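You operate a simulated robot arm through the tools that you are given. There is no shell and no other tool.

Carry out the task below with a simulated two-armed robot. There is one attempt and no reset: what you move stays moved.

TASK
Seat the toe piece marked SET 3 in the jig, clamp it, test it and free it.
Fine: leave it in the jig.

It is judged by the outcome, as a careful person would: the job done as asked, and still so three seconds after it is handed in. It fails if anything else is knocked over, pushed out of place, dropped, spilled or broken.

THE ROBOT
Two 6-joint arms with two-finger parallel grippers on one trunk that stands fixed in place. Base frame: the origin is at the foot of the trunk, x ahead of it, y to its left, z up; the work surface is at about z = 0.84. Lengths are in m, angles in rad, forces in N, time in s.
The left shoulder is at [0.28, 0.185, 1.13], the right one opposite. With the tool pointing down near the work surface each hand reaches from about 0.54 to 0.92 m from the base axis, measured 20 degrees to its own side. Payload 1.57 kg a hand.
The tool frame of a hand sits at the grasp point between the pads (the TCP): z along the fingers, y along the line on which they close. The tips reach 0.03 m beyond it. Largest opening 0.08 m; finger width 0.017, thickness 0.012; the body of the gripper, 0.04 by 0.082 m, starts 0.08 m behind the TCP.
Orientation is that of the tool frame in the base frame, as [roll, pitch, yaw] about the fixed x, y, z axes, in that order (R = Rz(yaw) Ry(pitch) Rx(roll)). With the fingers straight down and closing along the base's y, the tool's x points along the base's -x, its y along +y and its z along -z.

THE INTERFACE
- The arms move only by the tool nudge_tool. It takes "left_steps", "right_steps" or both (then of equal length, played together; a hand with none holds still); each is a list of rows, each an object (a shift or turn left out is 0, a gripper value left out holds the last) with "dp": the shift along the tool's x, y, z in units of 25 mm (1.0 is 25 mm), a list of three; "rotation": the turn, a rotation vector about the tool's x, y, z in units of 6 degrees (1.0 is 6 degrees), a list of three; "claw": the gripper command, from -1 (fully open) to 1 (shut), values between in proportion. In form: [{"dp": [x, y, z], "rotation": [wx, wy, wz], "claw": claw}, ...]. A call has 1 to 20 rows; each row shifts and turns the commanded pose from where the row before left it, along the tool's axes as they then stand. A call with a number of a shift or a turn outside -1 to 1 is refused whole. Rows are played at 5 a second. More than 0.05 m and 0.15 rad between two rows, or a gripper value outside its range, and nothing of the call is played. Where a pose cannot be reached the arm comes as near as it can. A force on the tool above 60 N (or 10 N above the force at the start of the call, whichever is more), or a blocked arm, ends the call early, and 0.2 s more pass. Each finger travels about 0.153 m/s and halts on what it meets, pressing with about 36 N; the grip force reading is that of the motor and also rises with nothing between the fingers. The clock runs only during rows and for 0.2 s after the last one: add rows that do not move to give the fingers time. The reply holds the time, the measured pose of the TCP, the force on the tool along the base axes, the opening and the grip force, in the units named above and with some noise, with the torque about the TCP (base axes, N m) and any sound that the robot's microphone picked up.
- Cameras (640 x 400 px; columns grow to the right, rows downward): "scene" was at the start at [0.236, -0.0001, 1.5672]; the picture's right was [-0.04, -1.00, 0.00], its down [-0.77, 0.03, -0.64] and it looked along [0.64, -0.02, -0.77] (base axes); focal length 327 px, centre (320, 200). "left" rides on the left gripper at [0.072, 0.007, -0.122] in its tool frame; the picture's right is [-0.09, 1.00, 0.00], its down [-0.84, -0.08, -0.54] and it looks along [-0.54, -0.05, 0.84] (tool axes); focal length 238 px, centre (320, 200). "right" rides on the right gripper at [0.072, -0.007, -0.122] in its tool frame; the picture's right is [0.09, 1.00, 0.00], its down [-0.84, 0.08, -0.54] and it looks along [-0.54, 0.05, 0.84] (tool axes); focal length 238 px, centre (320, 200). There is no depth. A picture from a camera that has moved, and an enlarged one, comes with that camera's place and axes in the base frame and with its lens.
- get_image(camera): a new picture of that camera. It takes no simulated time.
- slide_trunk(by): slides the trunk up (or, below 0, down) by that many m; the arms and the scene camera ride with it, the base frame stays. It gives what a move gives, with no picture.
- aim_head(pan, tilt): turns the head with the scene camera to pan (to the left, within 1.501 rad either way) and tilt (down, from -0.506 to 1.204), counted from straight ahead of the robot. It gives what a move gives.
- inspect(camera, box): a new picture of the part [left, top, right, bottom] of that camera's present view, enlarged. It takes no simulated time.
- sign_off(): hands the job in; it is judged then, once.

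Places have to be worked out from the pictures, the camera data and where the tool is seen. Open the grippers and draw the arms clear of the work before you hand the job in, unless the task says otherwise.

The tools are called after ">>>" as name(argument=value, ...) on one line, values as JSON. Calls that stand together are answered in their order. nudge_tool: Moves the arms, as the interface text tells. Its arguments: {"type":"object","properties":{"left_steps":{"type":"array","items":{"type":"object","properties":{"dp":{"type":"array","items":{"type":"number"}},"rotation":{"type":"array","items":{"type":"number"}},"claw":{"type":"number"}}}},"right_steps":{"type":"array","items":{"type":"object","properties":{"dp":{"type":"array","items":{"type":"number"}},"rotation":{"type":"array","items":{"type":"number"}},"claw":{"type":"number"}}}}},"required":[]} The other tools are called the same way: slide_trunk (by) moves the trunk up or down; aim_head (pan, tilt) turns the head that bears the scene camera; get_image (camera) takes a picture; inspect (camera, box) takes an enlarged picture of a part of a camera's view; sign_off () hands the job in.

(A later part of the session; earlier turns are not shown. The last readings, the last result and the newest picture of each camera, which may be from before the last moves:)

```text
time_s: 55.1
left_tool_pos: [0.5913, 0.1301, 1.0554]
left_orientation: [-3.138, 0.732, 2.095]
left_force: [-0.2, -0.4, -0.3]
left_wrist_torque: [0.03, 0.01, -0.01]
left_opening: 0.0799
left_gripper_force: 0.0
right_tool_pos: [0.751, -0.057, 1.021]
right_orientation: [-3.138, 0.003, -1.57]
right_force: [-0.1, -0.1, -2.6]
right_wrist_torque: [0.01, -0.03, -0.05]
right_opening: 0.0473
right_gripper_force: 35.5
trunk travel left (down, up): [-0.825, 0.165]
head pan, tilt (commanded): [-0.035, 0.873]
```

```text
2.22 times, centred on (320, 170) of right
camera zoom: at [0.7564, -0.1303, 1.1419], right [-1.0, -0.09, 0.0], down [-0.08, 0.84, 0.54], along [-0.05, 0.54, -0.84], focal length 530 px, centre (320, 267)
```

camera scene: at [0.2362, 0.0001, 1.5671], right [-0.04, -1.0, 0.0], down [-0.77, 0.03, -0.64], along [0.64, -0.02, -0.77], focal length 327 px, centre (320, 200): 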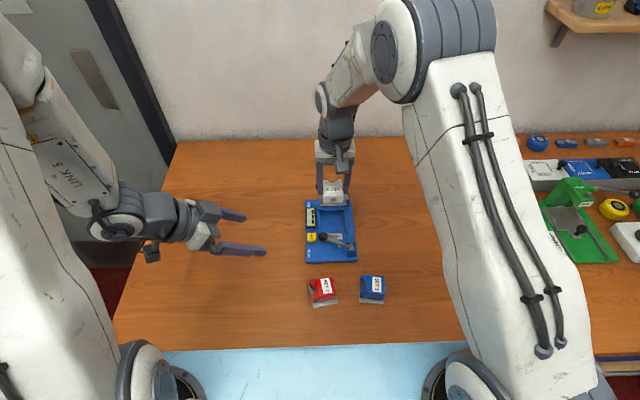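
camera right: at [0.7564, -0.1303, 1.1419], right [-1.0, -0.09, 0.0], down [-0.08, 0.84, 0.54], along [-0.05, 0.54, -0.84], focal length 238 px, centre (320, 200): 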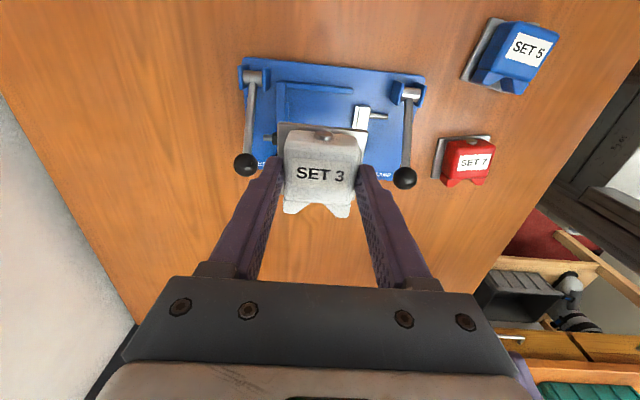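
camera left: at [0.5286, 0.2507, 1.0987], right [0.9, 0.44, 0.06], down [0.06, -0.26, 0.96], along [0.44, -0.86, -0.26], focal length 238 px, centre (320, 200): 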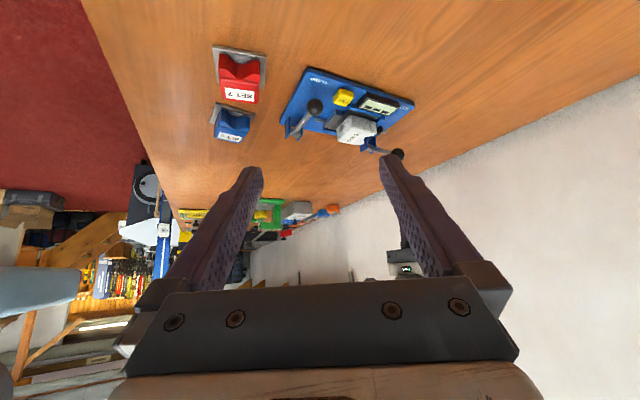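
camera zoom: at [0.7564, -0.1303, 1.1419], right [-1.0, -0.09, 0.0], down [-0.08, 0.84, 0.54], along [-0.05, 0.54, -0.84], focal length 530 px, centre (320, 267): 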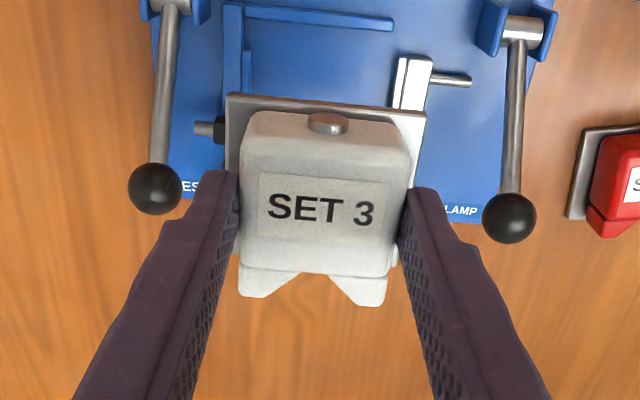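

Jaws now face +y. From this view the nest mid-gap is x ≈ 0.749 (plate 0.7496) and the nest's y-centre about 2 mm more to −y than the plate; I adjust and lower to just above the walls.

>>> nudge_tool(right_steps=[{"dp": [0.08, 0, 0.4]}, {"dp": [0, 0, 0.8]}, {"dp": [0, 0, 0.8]}, {"dp": [0, 0, 0.8]}, {"dp": [0, 0, 0.8]}, {"dp": [0, 0, 0.4]}, {}])

>>> inspect(camera="right", box=[220, 60, 420, 220])

>>> inspect(camera="left", box=[320, 85, 410, 155])

>>> inspect(camera="scene", box=[305, 185, 365, 250])

```text
time_s: 56.7
left_tool_pos: [0.591, 0.1302, 1.0546]
left_orientation: [-3.137, 0.735, 2.096]
left_force: [0.8, 0.1, -0.1]
left_wrist_torque: [-0.01, -0.03, 0.02]
left_opening: 0.08
left_gripper_force: 0.1
right_tool_pos: [0.7511, -0.0577, 0.9209]
right_orientation: [-3.136, 0.002, -1.571]
right_force: [0.6, -0.7, -3.1]
right_wrist_torque: [0.0, 0.01, -0.02]
right_opening: 0.0474
right_gripper_force: 35.7
trunk travel left (down, up): [-0.825, 0.165]
head pan, tilt (commanded): [-0.035, 0.873]
```

```text
2.50 times, centred on (320, 140) of right
camera zoom: at [0.7562, -0.1321, 1.0431], right [-1.0, -0.09, 0.0], down [-0.08, 0.84, 0.54], along [-0.05, 0.54, -0.84], focal length 596 px, centre (320, 350)
```

zoom: 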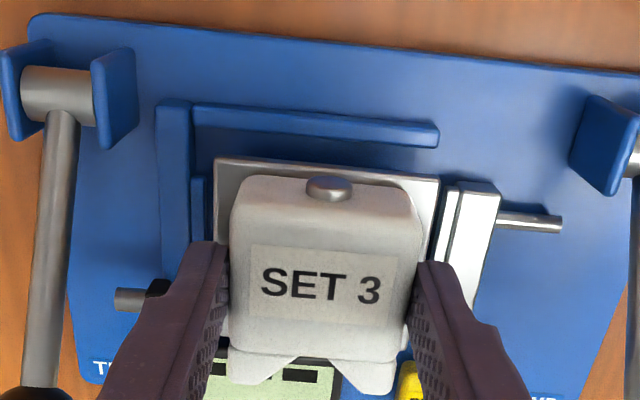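

```text
5.71 times, centred on (365, 120) of left
camera zoom: at [0.5285, 0.2508, 1.0987], right [0.9, 0.44, 0.06], down [0.06, -0.26, 0.96], along [0.44, -0.86, -0.26], focal length 1362 px, centre (63, 657)
```

zoom: 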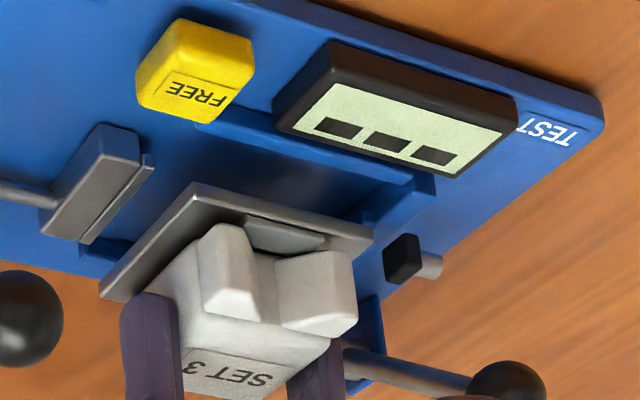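

```text
6.15 times, centred on (335, 218) of scene
camera zoom: at [0.2362, 0.0001, 1.5671], right [-0.04, -1.0, 0.0], down [-0.77, 0.03, -0.64], along [0.64, -0.02, -0.77], focal length 2013 px, centre (228, 92)
```

zoom: 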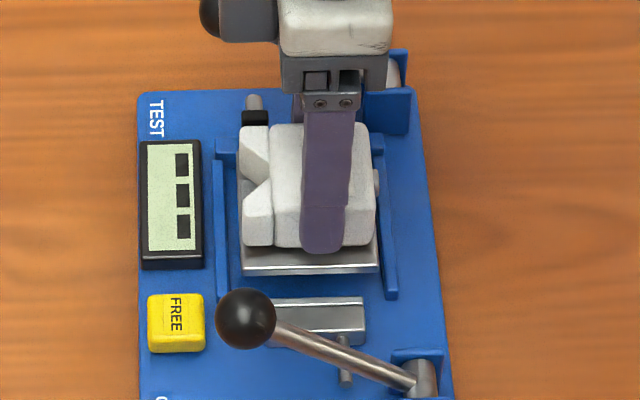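

Plate is nicely between lip (5 mm) and nose (6.5 mm), 1 mm too far to −y. I correct and lower toward the base.

>>> nudge_tool(right_steps=[{"dp": [-0.04, 0, 0]}, {"dp": [0, 0, 0.2]}, {"dp": [0, 0, 0.2]}, {"dp": [0, 0, 0.2]}, {"dp": [0, 0, 0.1]}, {}])

>>> inspect(camera="right", box=[220, 60, 420, 220])

>>> inspect(camera="left", box=[320, 85, 410, 155])

>>> inspect(camera="scene", box=[305, 185, 365, 250])

```text
time_s: 58.1
left_tool_pos: [0.5912, 0.1294, 1.0559]
left_orientation: [-3.139, 0.733, 2.095]
left_force: [-0.4, 0.1, 0.1]
left_wrist_torque: [0.05, -0.02, 0.01]
left_opening: 0.0802
left_gripper_force: 0.1
right_tool_pos: [0.7514, -0.0567, 0.9028]
right_orientation: [-3.138, 0.0, -1.57]
right_force: [0.5, 0.6, -2.9]
right_wrist_torque: [0.01, 0.01, 0.0]
right_opening: 0.0478
right_gripper_force: 36.4
trunk travel left (down, up): [-0.825, 0.165]
head pan, tilt (commanded): [-0.035, 0.873]
```

```text
2.50 times, centred on (320, 140) of right
camera zoom: at [0.7564, -0.1306, 1.0258], right [-1.0, -0.09, 0.0], down [-0.08, 0.84, 0.54], along [-0.05, 0.54, -0.84], focal length 596 px, centre (320, 350)
```

zoom: 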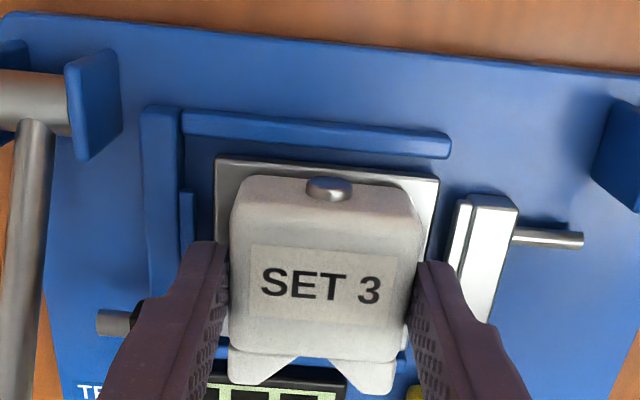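

```text
5.71 times, centred on (365, 120) of left
camera zoom: at [0.5285, 0.2508, 1.0987], right [0.9, 0.44, 0.06], down [0.06, -0.26, 0.96], along [0.44, -0.86, -0.26], focal length 1362 px, centre (63, 657)
```

zoom: 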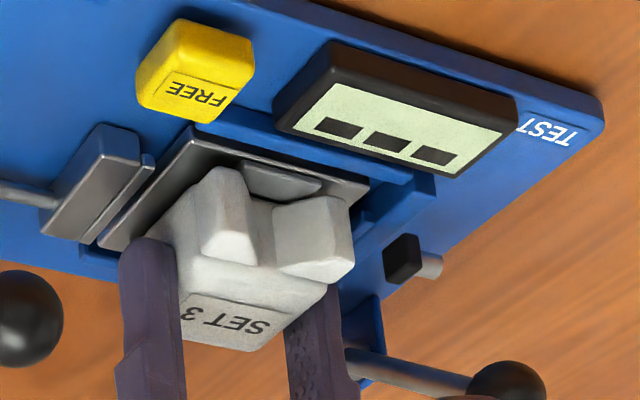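

```text
6.15 times, centred on (335, 218) of scene
camera zoom: at [0.2362, 0.0001, 1.5671], right [-0.04, -1.0, 0.0], down [-0.77, 0.03, -0.64], along [0.64, -0.02, -0.77], focal length 2013 px, centre (228, 92)
```

zoom: 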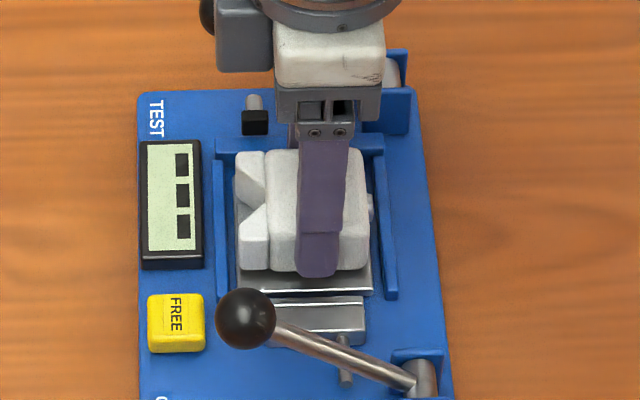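

Plate is between the walls, centred, still hanging free. I lower the last couple of millimetres until contact.

>>> nudge_tool(right_steps=[{"dp": [0, 0, 0.06]}, {"dp": [0, 0, 0.05]}, {}])

```text
time_s: 58.9
left_tool_pos: [0.5904, 0.1307, 1.0553]
left_orientation: [-3.138, 0.735, 2.095]
left_force: [0.2, 0.0, -0.2]
left_wrist_torque: [0.02, -0.02, 0.04]
left_opening: 0.0802
left_gripper_force: 0.0
right_tool_pos: [0.7526, -0.056, 0.9006]
right_orientation: [-3.137, 0.003, -1.571]
right_force: [-2.6, -0.7, 7.3]
right_wrist_torque: [0.26, 0.45, 0.12]
right_opening: 0.0472
right_gripper_force: 35.5
trunk travel left (down, up): [-0.825, 0.165]
head pan, tilt (commanded): [-0.035, 0.873]
```

Light contact reached. I open a few millimetres so the plate settles flat on the base.

>>> nudge_tool(right_steps=[{"dp": [0, 0, -0.03]}, {"claw": -0.35}, {"claw": -0.35}, {"claw": -0.35}])

>>> inspect(camera="left", box=[320, 85, 410, 155])

>>> inspect(camera="scene", box=[305, 185, 365, 250])

>>> inspect(camera="right", box=[220, 60, 420, 220])

```text
time_s: 59.9
left_tool_pos: [0.5912, 0.1292, 1.0561]
left_orientation: [-3.138, 0.734, 2.095]
left_force: [-0.5, 0.9, -0.3]
left_wrist_torque: [-0.03, -0.03, -0.04]
left_opening: 0.0798
left_gripper_force: 0.0
right_tool_pos: [0.751, -0.0551, 0.9006]
right_orientation: [-3.138, 0.001, -1.57]
right_force: [-1.0, 0.8, 0.7]
right_wrist_torque: [-0.01, 0.02, 0.02]
right_opening: 0.0541
right_gripper_force: 0.1
trunk travel left (down, up): [-0.825, 0.165]
head pan, tilt (commanded): [-0.035, 0.873]
```

```text
5.71 times, centred on (365, 120) of left
camera zoom: at [0.5284, 0.2508, 1.0988], right [0.9, 0.44, 0.06], down [0.06, -0.26, 0.96], along [0.44, -0.86, -0.26], focal length 1362 px, centre (63, 657)
```

zoom: 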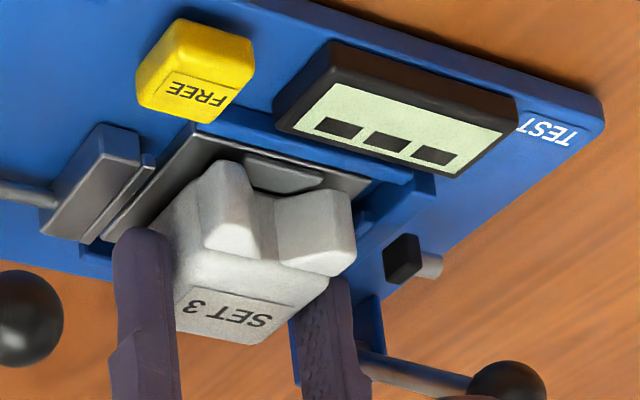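

```text
6.15 times, centred on (335, 218) of scene
camera zoom: at [0.236, 0.0001, 1.5672], right [-0.04, -1.0, 0.0], down [-0.77, 0.03, -0.64], along [0.64, -0.02, -0.77], focal length 2013 px, centre (228, 92)
```

zoom: 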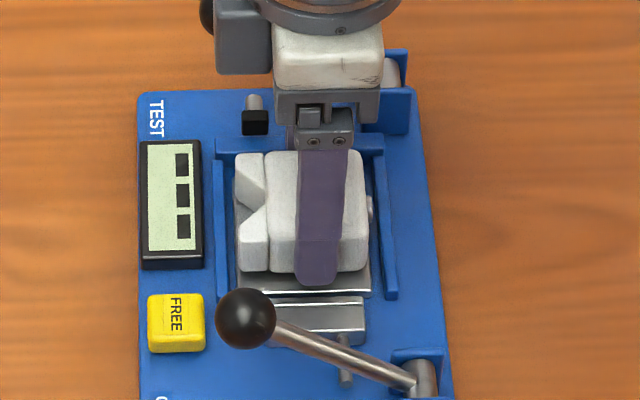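

```text
2.50 times, centred on (320, 140) of right
camera zoom: at [0.7575, -0.1303, 1.023], right [-1.0, -0.09, 0.0], down [-0.08, 0.84, 0.54], along [-0.05, 0.54, -0.84], focal length 596 px, centre (320, 350)
```

zoom: 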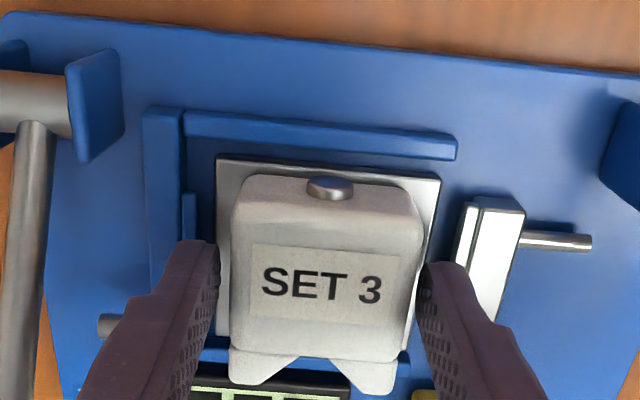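

The piece lies flat with jaws to +y. I re-grip and slide it +x under the lip toward the back wall.

>>> nudge_tool(right_steps=[{"claw": 0.3}, {"claw": 1}, {"claw": 1}, {"dp": [0, -0.12, 0]}, {"dp": [0, -0.12, 0]}, {"dp": [0, -0.1, 0]}, {}])

>>> inspect(camera="right", box=[220, 60, 420, 220])

>>> inspect(camera="left", box=[320, 85, 410, 155])

```text
time_s: 61.5
left_tool_pos: [0.5914, 0.1305, 1.0558]
left_orientation: [-3.138, 0.732, 2.095]
left_force: [0.0, 0.3, -0.3]
left_wrist_torque: [0.04, 0.01, 0.0]
left_opening: 0.0799
left_gripper_force: 0.1
right_tool_pos: [0.76, -0.0573, 0.9021]
right_orientation: [-3.14, 0.002, -1.571]
right_force: [-1.1, -0.2, -0.4]
right_wrist_torque: [-0.02, -0.02, 0.0]
right_opening: 0.0476
right_gripper_force: 36.1
trunk travel left (down, up): [-0.825, 0.165]
head pan, tilt (commanded): [-0.035, 0.873]
```

```text
2.50 times, centred on (320, 140) of right
camera zoom: at [0.7653, -0.1311, 1.0238], right [-1.0, -0.09, 0.0], down [-0.08, 0.84, 0.54], along [-0.05, 0.54, -0.84], focal length 596 px, centre (320, 350)
```

zoom: 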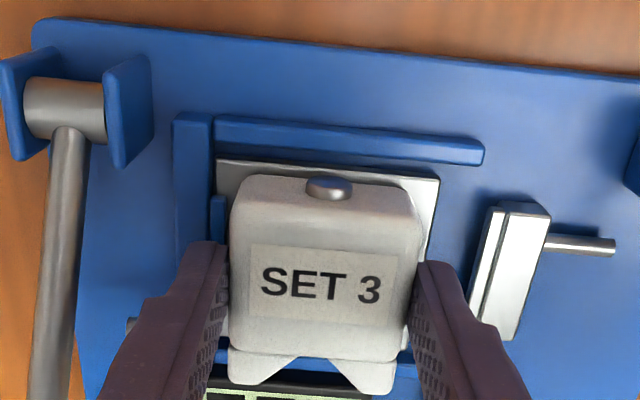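

```text
5.71 times, centred on (365, 120) of left
camera zoom: at [0.5285, 0.2508, 1.0987], right [0.9, 0.44, 0.06], down [0.06, -0.26, 0.96], along [0.44, -0.86, -0.26], focal length 1362 px, centre (63, 657)
```

zoom: 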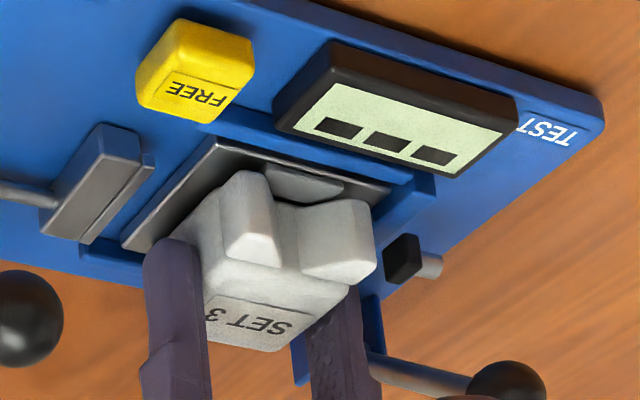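

The plate's front edge is now going under the lip. I continue in 1 mm steps until the back wall is felt.

>>> nudge_tool(right_steps=[{"dp": [0, -0.05, 0]}, {"dp": [0, -0.05, 0]}, {}])

>>> inspect(camera="right", box=[260, 80, 360, 160])

```text
time_s: 62.3
left_tool_pos: [0.5906, 0.1304, 1.0557]
left_orientation: [-3.14, 0.732, 2.094]
left_force: [0.3, -0.9, -0.4]
left_wrist_torque: [0.0, -0.03, 0.02]
left_opening: 0.0801
left_gripper_force: 0.1
right_tool_pos: [0.7594, -0.0577, 0.9009]
right_orientation: [-3.141, 0.001, -1.571]
right_force: [-11.0, -2.1, 3.6]
right_wrist_torque: [0.12, 0.3, 0.34]
right_opening: 0.0475
right_gripper_force: 35.8
trunk travel left (down, up): [-0.825, 0.165]
head pan, tilt (commanded): [-0.035, 0.873]
```

```text
5.00 times, centred on (310, 120) of right
camera zoom: at [0.766, -0.1309, 1.0232], right [-1.0, -0.09, 0.0], down [-0.08, 0.84, 0.54], along [-0.05, 0.54, -0.84], focal length 1192 px, centre (370, 600)
```

zoom: 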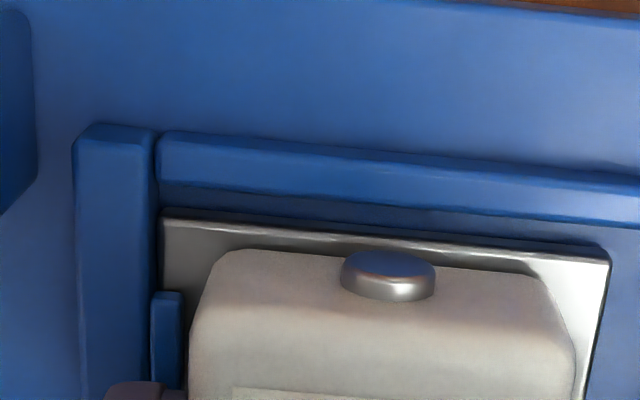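

Clear view: the plate's edge abuts the back wall with the lip over it (−11 N contact), but yawed about 1° with the +y corner leading. I back off 1 mm, turn 1° counter-clockwise and push home again.

>>> nudge_tool(right_steps=[{"dp": [0, 0.06, 0]}, {"rotation": [0, 0, -0.18]}, {"dp": [0, -0.04, 0]}, {"dp": [0, -0.03, 0]}, {}])

>>> inspect(camera="right", box=[260, 80, 380, 160])

>>> inspect(camera="left", box=[320, 85, 410, 155])

```text
time_s: 63.5
left_tool_pos: [0.5909, 0.1298, 1.0553]
left_orientation: [-3.139, 0.733, 2.093]
left_force: [-0.1, 1.2, -0.1]
left_wrist_torque: [0.02, 0.04, 0.0]
left_opening: 0.0799
left_gripper_force: 0.0
right_tool_pos: [0.7608, -0.0576, 0.9011]
right_orientation: [3.14, 0.0, -1.553]
right_force: [-16.0, 1.2, -2.0]
right_wrist_torque: [0.12, 0.79, -0.37]
right_opening: 0.0474
right_gripper_force: 36.5
trunk travel left (down, up): [-0.825, 0.165]
head pan, tilt (commanded): [-0.035, 0.873]
```

```text
5.00 times, centred on (320, 120) of right
camera zoom: at [0.7673, -0.1308, 1.0235], right [-0.99, -0.11, 0.0], down [-0.09, 0.83, 0.54], along [-0.06, 0.54, -0.84], focal length 1192 px, centre (320, 600)
```

zoom: 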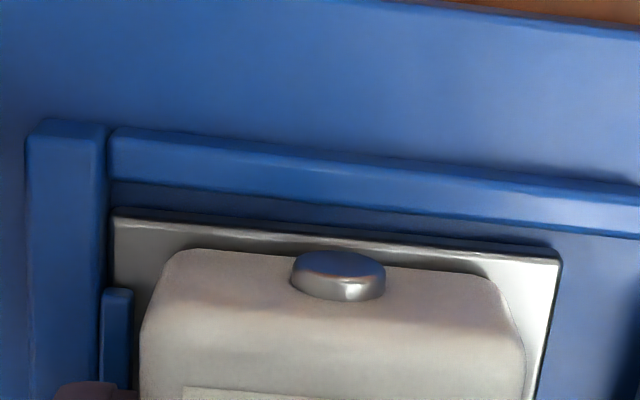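

```text
5.71 times, centred on (365, 120) of left
camera zoom: at [0.528, 0.2509, 1.0989], right [0.9, 0.44, 0.06], down [0.06, -0.26, 0.96], along [0.44, -0.86, -0.26], focal length 1362 px, centre (63, 657)
```

zoom: 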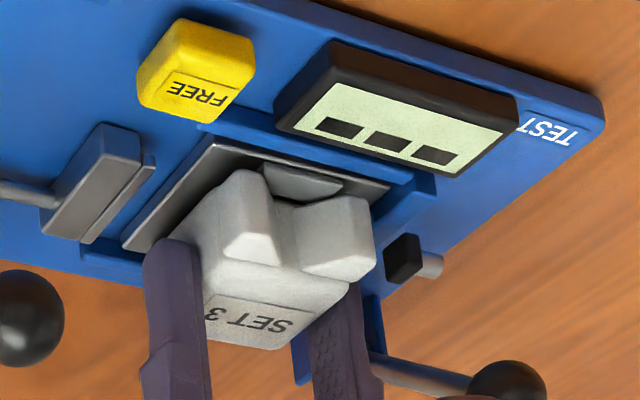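

Now home and square within half a degree (−16 N, contact on the other corner). I relax, open slightly and withdraw upward.

>>> nudge_tool(right_steps=[{"dp": [0, 0.03, 0]}, {"claw": -0.35}, {"claw": -0.35}, {"claw": -0.35}, {"dp": [0, 0, -0.3]}, {"dp": [0, 0, -0.8]}, {"dp": [0, 0, -0.9]}, {"dp": [0, 0, -0.9]}, {"dp": [0, 0, -0.9]}, {}])

>>> inspect(camera="right", box=[240, 60, 400, 200])

>>> inspect(camera="left", box=[290, 75, 420, 170])

>>> inspect(camera="scene", box=[305, 185, 365, 250])

```text
time_s: 65.7
left_tool_pos: [0.5913, 0.1299, 1.0561]
left_orientation: [-3.138, 0.733, 2.094]
left_force: [0.0, 0.5, -0.5]
left_wrist_torque: [-0.01, 0.0, 0.02]
left_opening: 0.0802
left_gripper_force: 0.0
right_tool_pos: [0.7609, -0.0555, 0.9986]
right_orientation: [-3.138, 0.003, -1.552]
right_force: [-0.5, 0.2, 0.2]
right_wrist_torque: [0.01, 0.01, 0.0]
right_opening: 0.0539
right_gripper_force: 0.0
trunk travel left (down, up): [-0.825, 0.165]
head pan, tilt (commanded): [-0.035, 0.873]
```

```text
2.86 times, centred on (320, 130) of right
camera zoom: at [0.7684, -0.1293, 1.1201], right [-0.99, -0.11, 0.0], down [-0.1, 0.83, 0.54], along [-0.06, 0.54, -0.84], focal length 681 px, centre (320, 400)
```

zoom: 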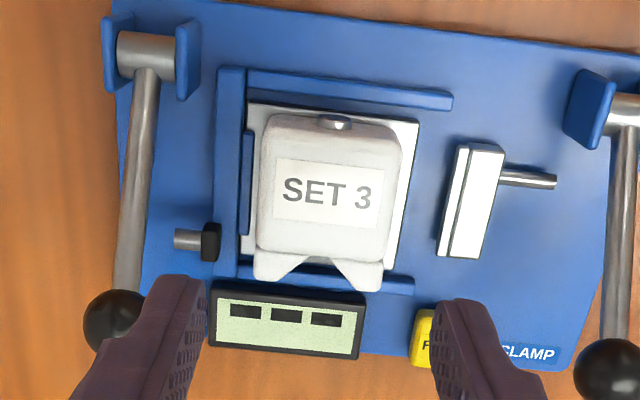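

```text
4.21 times, centred on (355, 122) of left
camera zoom: at [0.5283, 0.2508, 1.0988], right [0.9, 0.44, 0.06], down [0.06, -0.26, 0.96], along [0.44, -0.86, -0.26], focal length 1004 px, centre (173, 526)
```

zoom: 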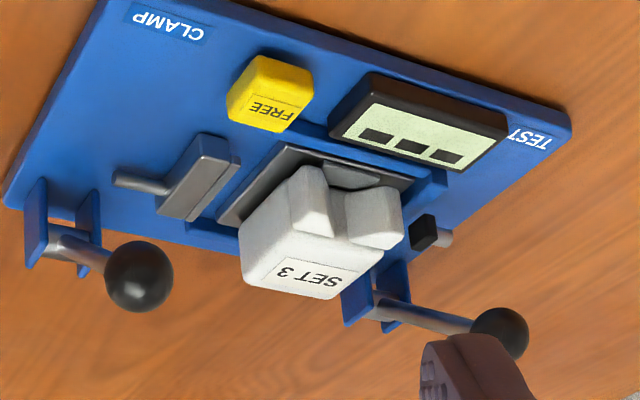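

```text
6.15 times, centred on (335, 218) of scene
camera zoom: at [0.2359, 0.0001, 1.5672], right [-0.04, -1.0, 0.0], down [-0.77, 0.03, -0.64], along [0.64, -0.02, -0.77], focal length 2013 px, centre (228, 92)
```

zoom: 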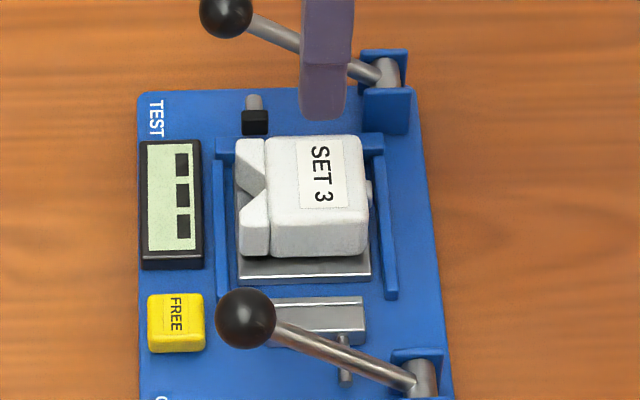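

Seated under the lip, jaws to +y, but the black plunger (y −0.0363±0.006) would straddle the wing/body joint (≈ −0.040), so I re-grip and slide the piece 3 mm to −y, where the nest has 6 mm of room, and press it home again.

>>> nudge_tool(right_steps=[{"dp": [0, 0, 0.9]}, {"dp": [0, 0, 0.9]}, {"dp": [0, 0, 0.9]}, {"dp": [0, 0, 0.8]}, {"dp": [0, 0, 0.3]}, {}, {"claw": 0.3}, {"claw": 1}, {"claw": 1}, {"dp": [0.06, 0, 0]}, {"dp": [0.06, 0, 0]}, {"dp": [0, -0.04, 0]}, {}])

>>> inspect(camera="right", box=[260, 80, 380, 160])

>>> inspect(camera="scene", box=[305, 185, 365, 250])

```text
time_s: 68.5
left_tool_pos: [0.5902, 0.1305, 1.056]
left_orientation: [-3.141, 0.733, 2.096]
left_force: [-1.0, 0.5, 0.0]
left_wrist_torque: [0.01, -0.01, 0.0]
left_opening: 0.0799
left_gripper_force: 0.2
right_tool_pos: [0.7603, -0.0596, 0.9012]
right_orientation: [3.137, -0.002, -1.552]
right_force: [-24.5, 11.7, 3.8]
right_wrist_torque: [0.7, 0.92, -0.26]
right_opening: 0.0478
right_gripper_force: 36.2
trunk travel left (down, up): [-0.825, 0.165]
head pan, tilt (commanded): [-0.035, 0.873]
```

```text
5.00 times, centred on (320, 120) of right
camera zoom: at [0.7681, -0.1321, 1.0231], right [-0.99, -0.11, 0.0], down [-0.09, 0.84, 0.54], along [-0.06, 0.54, -0.84], focal length 1192 px, centre (320, 600)
```

zoom: 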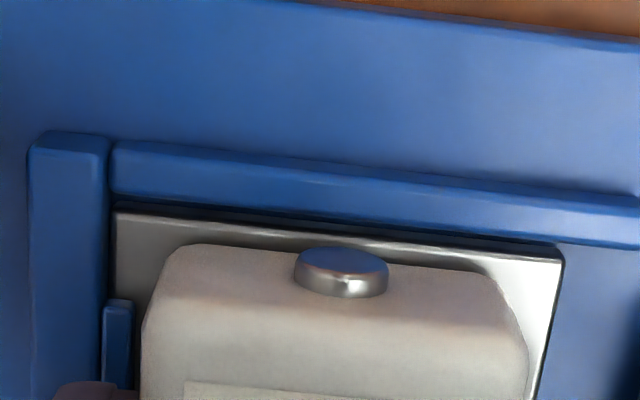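

```text
6.15 times, centred on (335, 218) of scene
camera zoom: at [0.2347, 0.0007, 1.5674], right [-0.04, -1.0, 0.0], down [-0.76, 0.03, -0.64], along [0.64, -0.02, -0.77], focal length 2013 px, centre (228, 92)
```

zoom: 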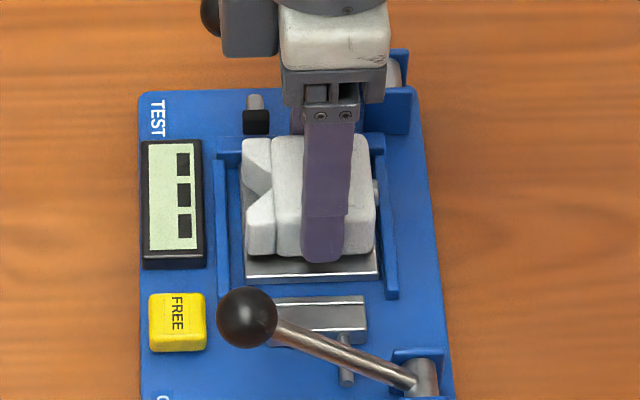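

Forces (−24 N in x, +12 N friction in y) show it is pressed on the back wall. I relax, release and rise.

>>> nudge_tool(right_steps=[{"dp": [0, 0.05, 0]}, {}, {"claw": -0.35}, {"claw": -0.35}, {"claw": -0.35}, {"dp": [0, 0, -0.3]}, {"dp": [0, 0, -0.8]}, {"dp": [0, 0, -0.9]}, {"dp": [0, 0, -0.9]}, {"dp": [0, 0, -0.9]}, {}])

>>> inspect(camera="right", box=[240, 60, 400, 200])

>>> inspect(camera="scene", box=[305, 185, 365, 250])

>>> inspect(camera="left", box=[335, 95, 405, 150])

```text
time_s: 70.9
left_tool_pos: [0.5915, 0.1298, 1.0573]
left_orientation: [-3.14, 0.733, 2.094]
left_force: [0.2, 0.0, -0.7]
left_wrist_torque: [0.01, -0.01, 0.01]
left_opening: 0.0798
left_gripper_force: 0.1
right_tool_pos: [0.7636, -0.06, 0.9968]
right_orientation: [-3.137, 0.002, -1.551]
right_force: [0.1, -0.6, -0.5]
right_wrist_torque: [0.0, -0.06, -0.01]
right_opening: 0.0542
right_gripper_force: 0.0
trunk travel left (down, up): [-0.825, 0.165]
head pan, tilt (commanded): [-0.035, 0.873]
```

```text
2.86 times, centred on (320, 130) of right
camera zoom: at [0.7693, -0.1334, 1.1189], right [-0.99, -0.11, 0.0], down [-0.1, 0.83, 0.54], along [-0.06, 0.54, -0.84], focal length 681 px, centre (320, 400)
```

zoom: 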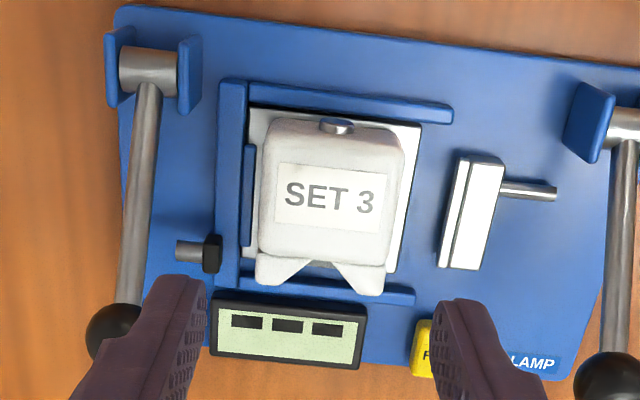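

```text
6.15 times, centred on (335, 218) of scene
camera zoom: at [0.2359, 0.0001, 1.5672], right [-0.04, -1.0, 0.0], down [-0.77, 0.03, -0.64], along [0.64, -0.02, -0.77], focal length 2013 px, centre (228, 92)
```

zoom: 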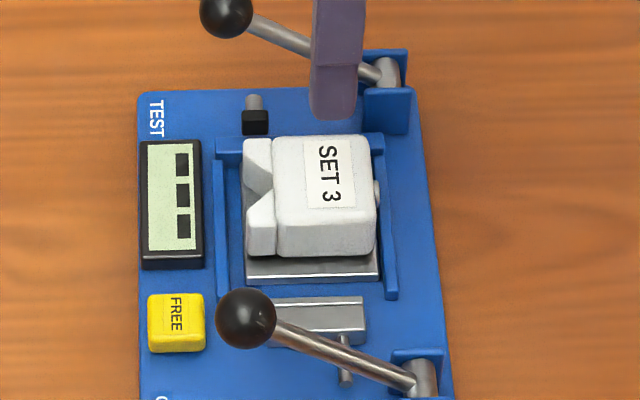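

```text
7.27 times, centred on (370, 122) of left
camera zoom: at [0.5283, 0.2508, 1.0988], right [0.9, 0.44, 0.06], down [0.06, -0.26, 0.96], along [0.44, -0.86, -0.26], focal length 1734 px, centre (-44, 764)
```

zoom: 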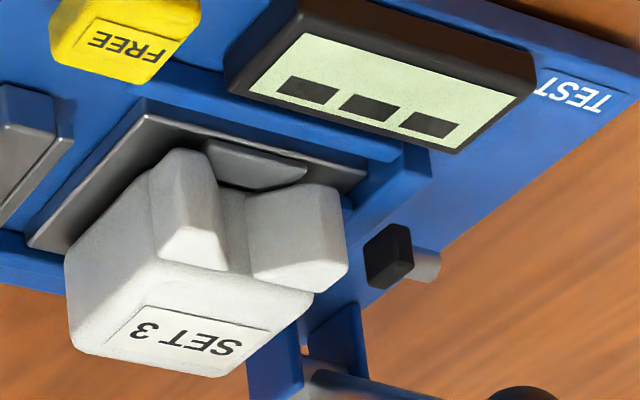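

The plunger now lines up squarely with the wing's side in the scene view. I close the fingers, turn the hand back and go above the CLAMP knob.

>>> nudge_tool(right_steps=[{"dp": [0, 0, -0.5], "claw": 0.3}, {"rotation": [0, 0, 0.948], "claw": 1}, {"rotation": [0, 0, 0.948], "claw": 1}, {"rotation": [0, 0, 0.948]}, {"rotation": [0, 0, 0.948]}, {"rotation": [0, 0, 0.948]}, {"rotation": [0, 0, 0.948]}, {"rotation": [0, 0, 0.948]}, {"rotation": [0, 0, 0.948]}, {"rotation": [0, 0, 0.948]}, {"rotation": [0, 0, 0.948]}, {"rotation": [0, 0, 0.948]}, {"rotation": [0, 0, 0.948]}, {"rotation": [0, 0, 0.948]}, {"rotation": [0, 0, 0.948]}, {"rotation": [0, 0, 0.948]}, {"rotation": [0, 0, 0.948]}, {}])

>>> nudge_tool(right_steps=[{"dp": [0.8, 0.3, 0.1]}, {"dp": [0.8, 0.3, 0.1]}, {"dp": [0.8, 0.3, 0.1]}, {"dp": [0.8, 0.3, 0.1]}, {"dp": [0.74, 0.3, 0]}, {}])

>>> get_image(camera="right")

>>> inspect(camera="scene", box=[290, 170, 380, 270])

```text
time_s: 74.7
left_tool_pos: [0.5909, 0.1296, 1.0557]
left_orientation: [-3.137, 0.733, 2.093]
left_force: [0.2, 0.0, 0.3]
left_wrist_torque: [-0.01, 0.0, 0.02]
left_opening: 0.0799
left_gripper_force: 0.0
right_tool_pos: [0.7613, -0.0596, 1.0087]
right_orientation: [3.14, 0.003, 3.14]
right_force: [-0.5, -0.6, 0.4]
right_wrist_torque: [0.0, 0.03, 0.0]
right_opening: 0.0
right_gripper_force: 21.3
trunk travel left (down, up): [-0.825, 0.165]
head pan, tilt (commanded): [-0.035, 0.873]
```

```text
time_s: 76.1
left_tool_pos: [0.5913, 0.1309, 1.0556]
left_orientation: [-3.139, 0.732, 2.096]
left_force: [0.3, 0.1, 0.4]
left_wrist_torque: [0.02, 0.0, -0.03]
left_opening: 0.08
left_gripper_force: 0.1
right_tool_pos: [0.6613, -0.0229, 0.9987]
right_orientation: [3.141, 0.004, -3.142]
right_force: [0.5, -0.7, 0.3]
right_wrist_torque: [0.0, -0.03, 0.01]
right_opening: 0.0001
right_gripper_force: 21.1
trunk travel left (down, up): [-0.825, 0.165]
head pan, tilt (commanded): [-0.035, 0.873]
```

```text
taken
camera right: at [0.588, -0.0326, 1.1208], right [-0.09, 1.0, 0.0], down [0.83, 0.08, 0.55], along [0.54, 0.05, -0.84], focal length 238 px, centre (320, 200)
```

right: 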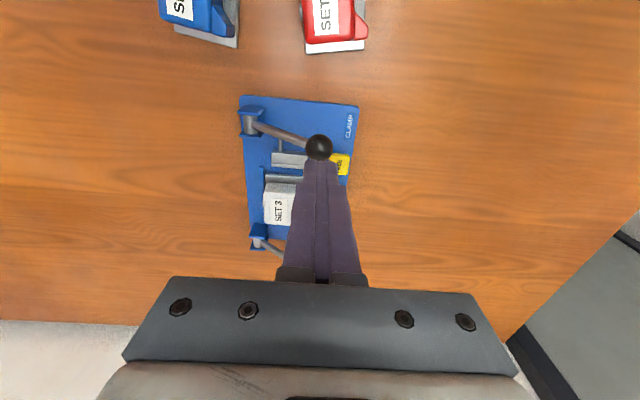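

```text
4.00 times, centred on (335, 220) of scene
camera zoom: at [0.2359, 0.0002, 1.5672], right [-0.04, -1.0, 0.0], down [-0.77, 0.03, -0.64], along [0.64, -0.02, -0.77], focal length 1308 px, centre (260, 120)
```

zoom: 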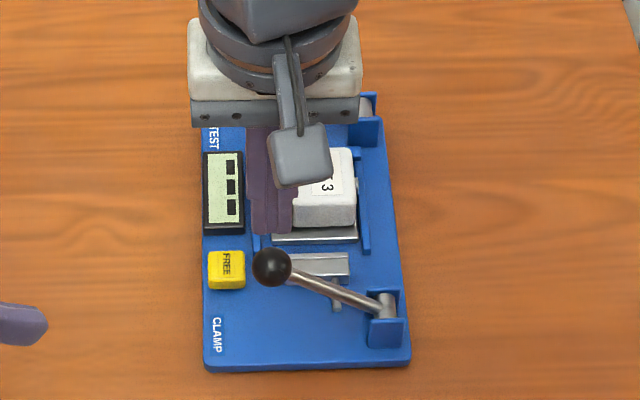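

Right above the clamp knob. I press it along the same arc as before, down to just before the end of stroke.

>>> nudge_tool(right_steps=[{"dp": [0, 0, 0.7]}, {"dp": [0, 0, 0.5]}, {"dp": [0, 0.1, 0.3]}, {"dp": [0, 0.1, 0.3]}, {"dp": [0, 0.1, 0.28]}, {"dp": [0, 0.08, 0.28]}, {"dp": [0, 0.05, 0.2]}, {}])

>>> inspect(camera="left", box=[270, 75, 420, 180])

>>> inspect(camera="scene", box=[300, 190, 380, 270])

```text
time_s: 77.9
left_tool_pos: [0.59, 0.13, 1.0554]
left_orientation: [-3.14, 0.733, 2.095]
left_force: [0.5, 0.4, 0.1]
left_wrist_torque: [0.03, 0.01, -0.01]
left_opening: 0.08
left_gripper_force: 0.0
right_tool_pos: [0.6619, -0.0128, 0.9343]
right_orientation: [3.141, 0.002, 3.14]
right_force: [0.2, 1.0, 0.9]
right_wrist_torque: [0.0, 0.02, 0.0]
right_opening: 0.0
right_gripper_force: 20.9
trunk travel left (down, up): [-0.825, 0.165]
head pan, tilt (commanded): [-0.035, 0.873]
```

```text
3.81 times, centred on (345, 128) of left
camera zoom: at [0.5284, 0.2508, 1.0988], right [0.9, 0.44, 0.06], down [0.06, -0.26, 0.96], along [0.44, -0.86, -0.26], focal length 908 px, centre (225, 476)
```

zoom: 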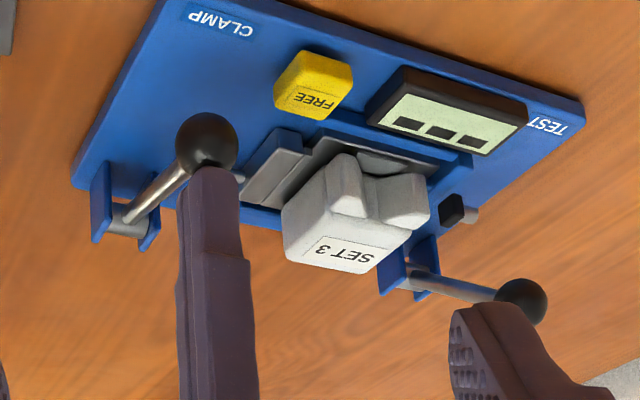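

```text
5.00 times, centred on (340, 230) of scene
camera zoom: at [0.236, 0.0002, 1.5672], right [-0.04, -1.0, 0.0], down [-0.77, 0.03, -0.64], along [0.64, -0.02, -0.77], focal length 1635 px, centre (220, 50)
```

zoom: 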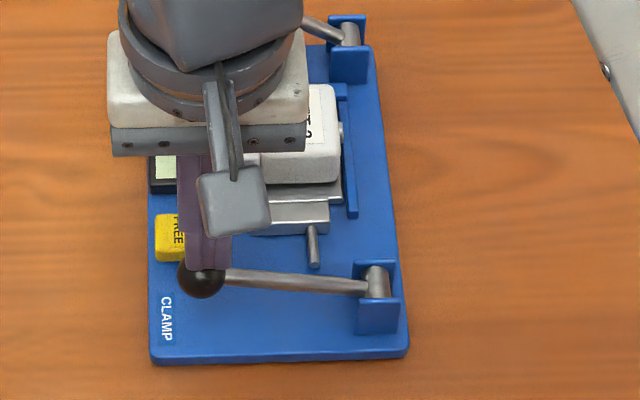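

The nose has reached the plate's rear edge. I press the rest of the stroke in small steps.

>>> nudge_tool(right_steps=[{"dp": [0, 0.02, 0.2]}, {"dp": [0, 0, 0.2]}, {"dp": [0, 0, 0.12]}, {}])

>>> inspect(camera="left", box=[270, 75, 420, 180])

>>> inspect(camera="scene", box=[300, 190, 380, 270])

```text
time_s: 78.9
left_tool_pos: [0.5913, 0.1311, 1.0551]
left_orientation: [-3.136, 0.733, 2.094]
left_force: [-0.1, -0.9, 0.4]
left_wrist_torque: [0.02, 0.0, 0.02]
left_opening: 0.0801
left_gripper_force: 0.1
right_tool_pos: [0.6614, -0.0115, 0.9211]
right_orientation: [3.14, 0.003, -3.141]
right_force: [0.9, 0.6, 0.7]
right_wrist_torque: [0.04, -0.01, 0.02]
right_opening: 0.0
right_gripper_force: 21.7
trunk travel left (down, up): [-0.825, 0.165]
head pan, tilt (commanded): [-0.035, 0.873]
```

```text
3.81 times, centred on (345, 128) of left
camera zoom: at [0.5284, 0.2509, 1.0988], right [0.9, 0.44, 0.06], down [0.06, -0.26, 0.96], along [0.44, -0.86, -0.26], focal length 908 px, centre (225, 476)
```

zoom: 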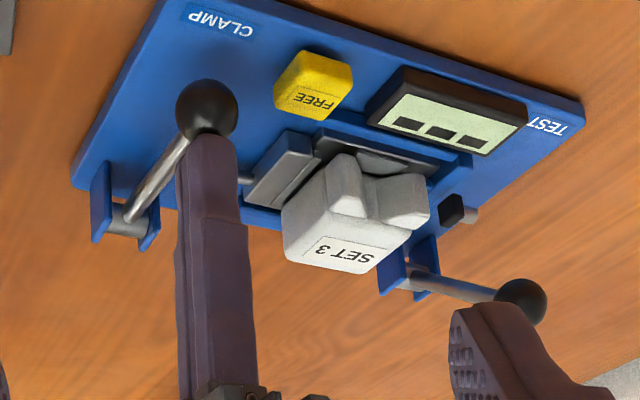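

```text
5.00 times, centred on (340, 230) of scene
camera zoom: at [0.236, 0.0002, 1.5672], right [-0.04, -1.0, 0.0], down [-0.77, 0.03, -0.64], along [0.64, -0.02, -0.77], focal length 1635 px, centre (220, 50)
```

zoom: 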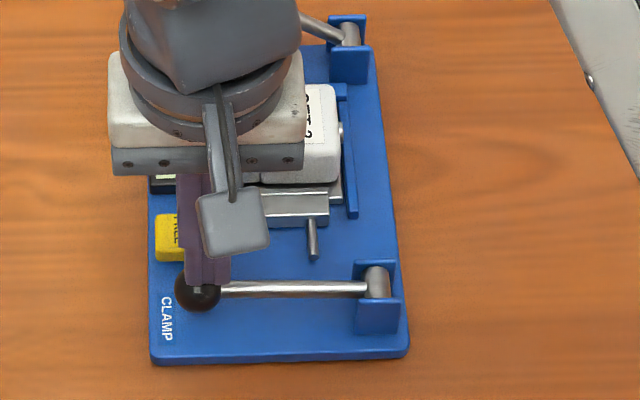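

The nose has slid over the plate's rear edge with no resistance. A little more to the latch.

>>> nudge_tool(right_steps=[{"dp": [0, 0, 0.06]}, {"dp": [0, 0, 0.05]}, {}])

>>> inspect(camera="left", box=[325, 90, 400, 145])

```text
time_s: 79.7
left_tool_pos: [0.5896, 0.1294, 1.0572]
left_orientation: [-3.14, 0.734, 2.095]
left_force: [-0.2, -1.2, 0.8]
left_wrist_torque: [-0.01, -0.02, -0.04]
left_opening: 0.08
left_gripper_force: 0.2
right_tool_pos: [0.6625, -0.0111, 0.9192]
right_orientation: [-3.141, 0.004, -3.14]
right_force: [-1.7, -3.4, 15.7]
right_wrist_torque: [-0.03, 0.04, -0.02]
right_opening: 0.0002
right_gripper_force: 21.5
trunk travel left (down, up): [-0.825, 0.165]
head pan, tilt (commanded): [-0.035, 0.873]
```

```text
7.27 times, centred on (362, 118) of left
camera zoom: at [0.528, 0.2507, 1.0992], right [0.9, 0.44, 0.06], down [0.06, -0.26, 0.96], along [0.44, -0.86, -0.26], focal length 1734 px, centre (11, 800)
```

zoom: 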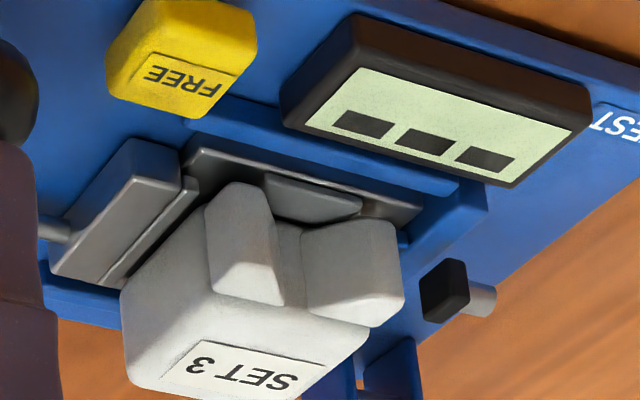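

At the stop (16 N). I press a touch more to make sure it latches, then lift away and check.

>>> nudge_tool(right_steps=[{"dp": [0, 0, 0.05]}, {"dp": [0, 0, 0.03]}, {}])

>>> nudge_tool(right_steps=[{"dp": [0, 0, -0.3]}, {"dp": [0, 0, -0.8]}, {"dp": [0, 0, -0.9]}, {"dp": [0, 0, -0.9]}, {"dp": [0, 0, -0.6]}, {}])

>>> inspect(camera="left", box=[270, 75, 420, 180])

>>> inspect(camera="scene", box=[305, 190, 369, 270])

>>> inspect(camera="right", box=[230, 90, 350, 240])

```text
time_s: 80.5
left_tool_pos: [0.5904, 0.1287, 1.0578]
left_orientation: [-3.14, 0.734, 2.092]
left_force: [0.4, 0.3, -0.2]
left_wrist_torque: [-0.01, 0.02, -0.02]
left_opening: 0.08
left_gripper_force: 0.2
right_tool_pos: [0.6629, -0.011, 0.9184]
right_orientation: [3.138, 0.009, -3.141]
right_force: [-5.0, -5.0, 42.2]
right_wrist_torque: [-0.01, 0.18, -0.07]
right_opening: 0.0
right_gripper_force: 21.6
trunk travel left (down, up): [-0.825, 0.165]
head pan, tilt (commanded): [-0.035, 0.873]
```

```text
time_s: 81.9
left_tool_pos: [0.5919, 0.1302, 1.0551]
left_orientation: [-3.14, 0.734, 2.093]
left_force: [0.1, 0.2, -0.5]
left_wrist_torque: [-0.02, -0.02, 0.03]
left_opening: 0.0801
left_gripper_force: 0.1
right_tool_pos: [0.6625, -0.0123, 1.0059]
right_orientation: [3.139, 0.003, 3.141]
right_force: [0.2, -0.3, -1.2]
right_wrist_torque: [0.01, 0.04, -0.01]
right_opening: 0.0
right_gripper_force: 21.7
trunk travel left (down, up): [-0.825, 0.165]
head pan, tilt (commanded): [-0.035, 0.873]
```

```text
3.81 times, centred on (345, 128) of left
camera zoom: at [0.5284, 0.2508, 1.0988], right [0.9, 0.44, 0.06], down [0.06, -0.26, 0.96], along [0.44, -0.86, -0.26], focal length 908 px, centre (225, 476)
```

zoom: 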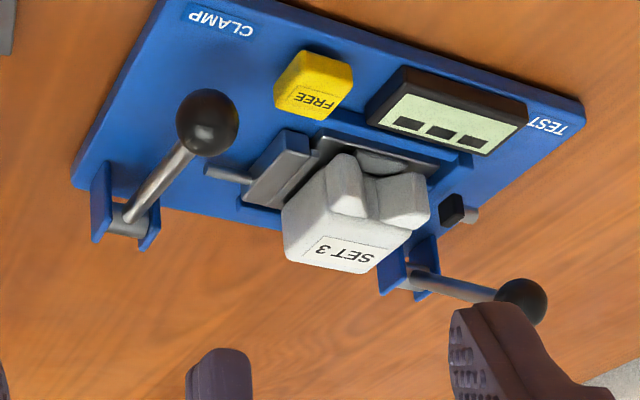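

```text
5.00 times, centred on (337, 230) of scene
camera zoom: at [0.2359, 0.0001, 1.5672], right [-0.04, -1.0, 0.0], down [-0.77, 0.03, -0.64], along [0.64, -0.02, -0.77], focal length 1635 px, centre (235, 50)
```

zoom: 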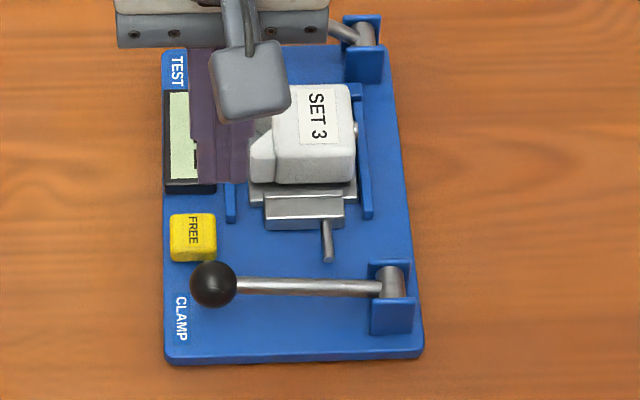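

```text
2.67 times, centred on (290, 165) of right
camera zoom: at [0.5893, -0.0207, 1.1267], right [-0.09, 1.0, 0.0], down [0.83, 0.08, 0.55], along [0.54, 0.05, -0.84], focal length 636 px, centre (400, 293)
```

zoom: 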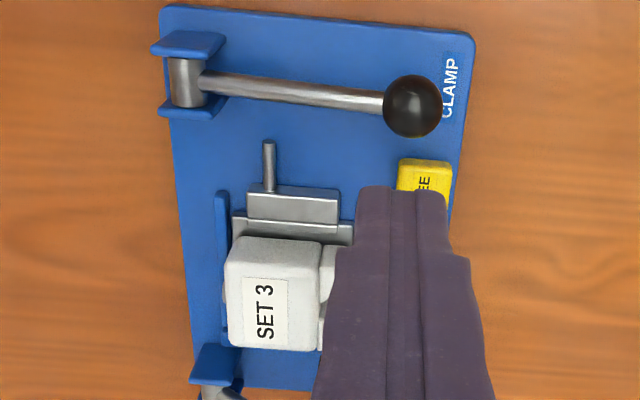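

Clamp latched, and this time the nose clearly overlaps the plate. I zoom to confirm before testing.

>>> inspect(camera="right", box=[265, 150, 325, 200])

>>> inspect(camera="left", box=[330, 95, 380, 135])

```text
8.00 times, centred on (295, 175) of right
camera zoom: at [0.5893, -0.0207, 1.1267], right [-0.09, 1.0, 0.0], down [0.83, 0.08, 0.55], along [0.54, 0.05, -0.84], focal length 1907 px, centre (520, 400)
```

zoom: 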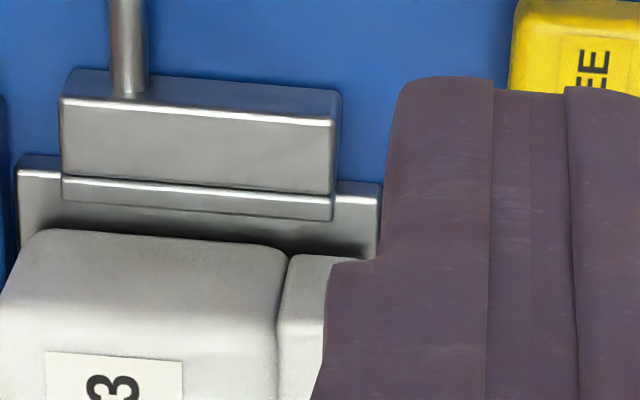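

```text
10.00 times, centred on (355, 115) of left
camera zoom: at [0.5284, 0.2508, 1.0988], right [0.9, 0.44, 0.06], down [0.06, -0.26, 0.96], along [0.44, -0.86, -0.26], focal length 2384 px, centre (-30, 1050)
```

zoom: 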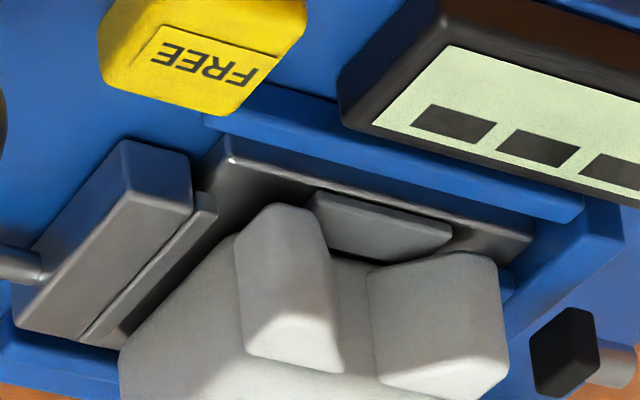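

Perfect fit now: plate against the pusher block, nose and lip both over it. I move to the TEST knob.

>>> nudge_tool(right_steps=[{"dp": [-0.916, -0.05, 0]}, {"dp": [-0.916, -0.05, 0]}, {"dp": [-0.916, -0.05, 0]}, {"dp": [-0.916, -0.05, 0]}, {"dp": [-0.916, -0.05, 0]}, {"dp": [-0.916, -0.05, 0]}, {"dp": [-0.916, -0.05, 0]}, {}])

>>> get_image(camera="right")

>>> inspect(camera="right", box=[220, 0, 380, 160])

```text
time_s: 83.7
left_tool_pos: [0.5913, 0.1304, 1.0554]
left_orientation: [-3.139, 0.733, 2.095]
left_force: [0.2, -0.7, 0.6]
left_wrist_torque: [0.01, 0.01, 0.0]
left_opening: 0.0799
left_gripper_force: 0.1
right_tool_pos: [0.8246, -0.0221, 1.0032]
right_orientation: [3.139, 0.004, -3.14]
right_force: [0.0, 1.2, -0.8]
right_wrist_torque: [0.0, -0.03, 0.04]
right_opening: 0.0
right_gripper_force: 21.4
trunk travel left (down, up): [-0.825, 0.165]
head pan, tilt (commanded): [-0.035, 0.873]
```

```text
taken
camera right: at [0.7508, -0.0314, 1.1244], right [-0.09, 1.0, 0.0], down [0.83, 0.08, 0.55], along [0.54, 0.05, -0.84], focal length 238 px, centre (320, 200)
```

right: 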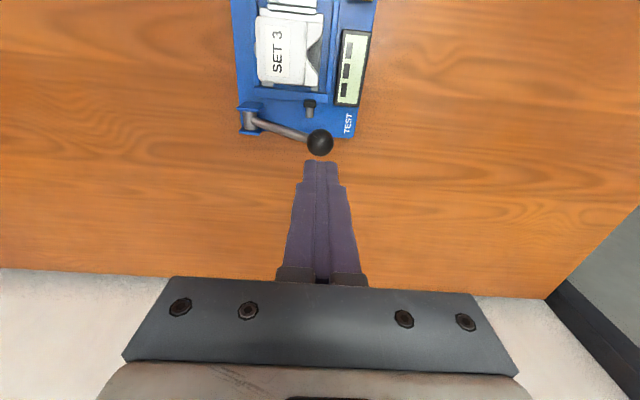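

```text
2.50 times, centred on (300, 80) of right
camera zoom: at [0.7508, -0.0314, 1.1244], right [-0.09, 1.0, 0.0], down [0.83, 0.08, 0.55], along [0.54, 0.05, -0.84], focal length 596 px, centre (370, 500)
```

zoom: 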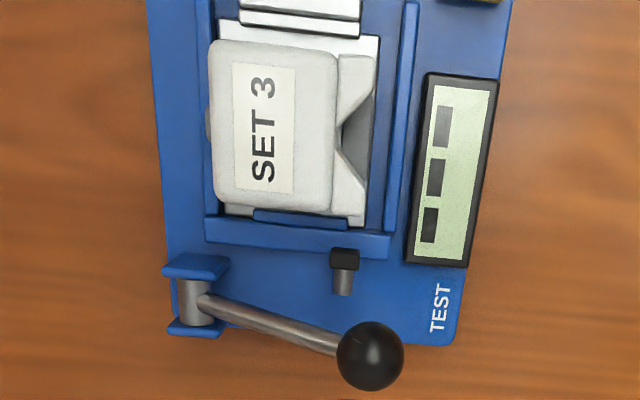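

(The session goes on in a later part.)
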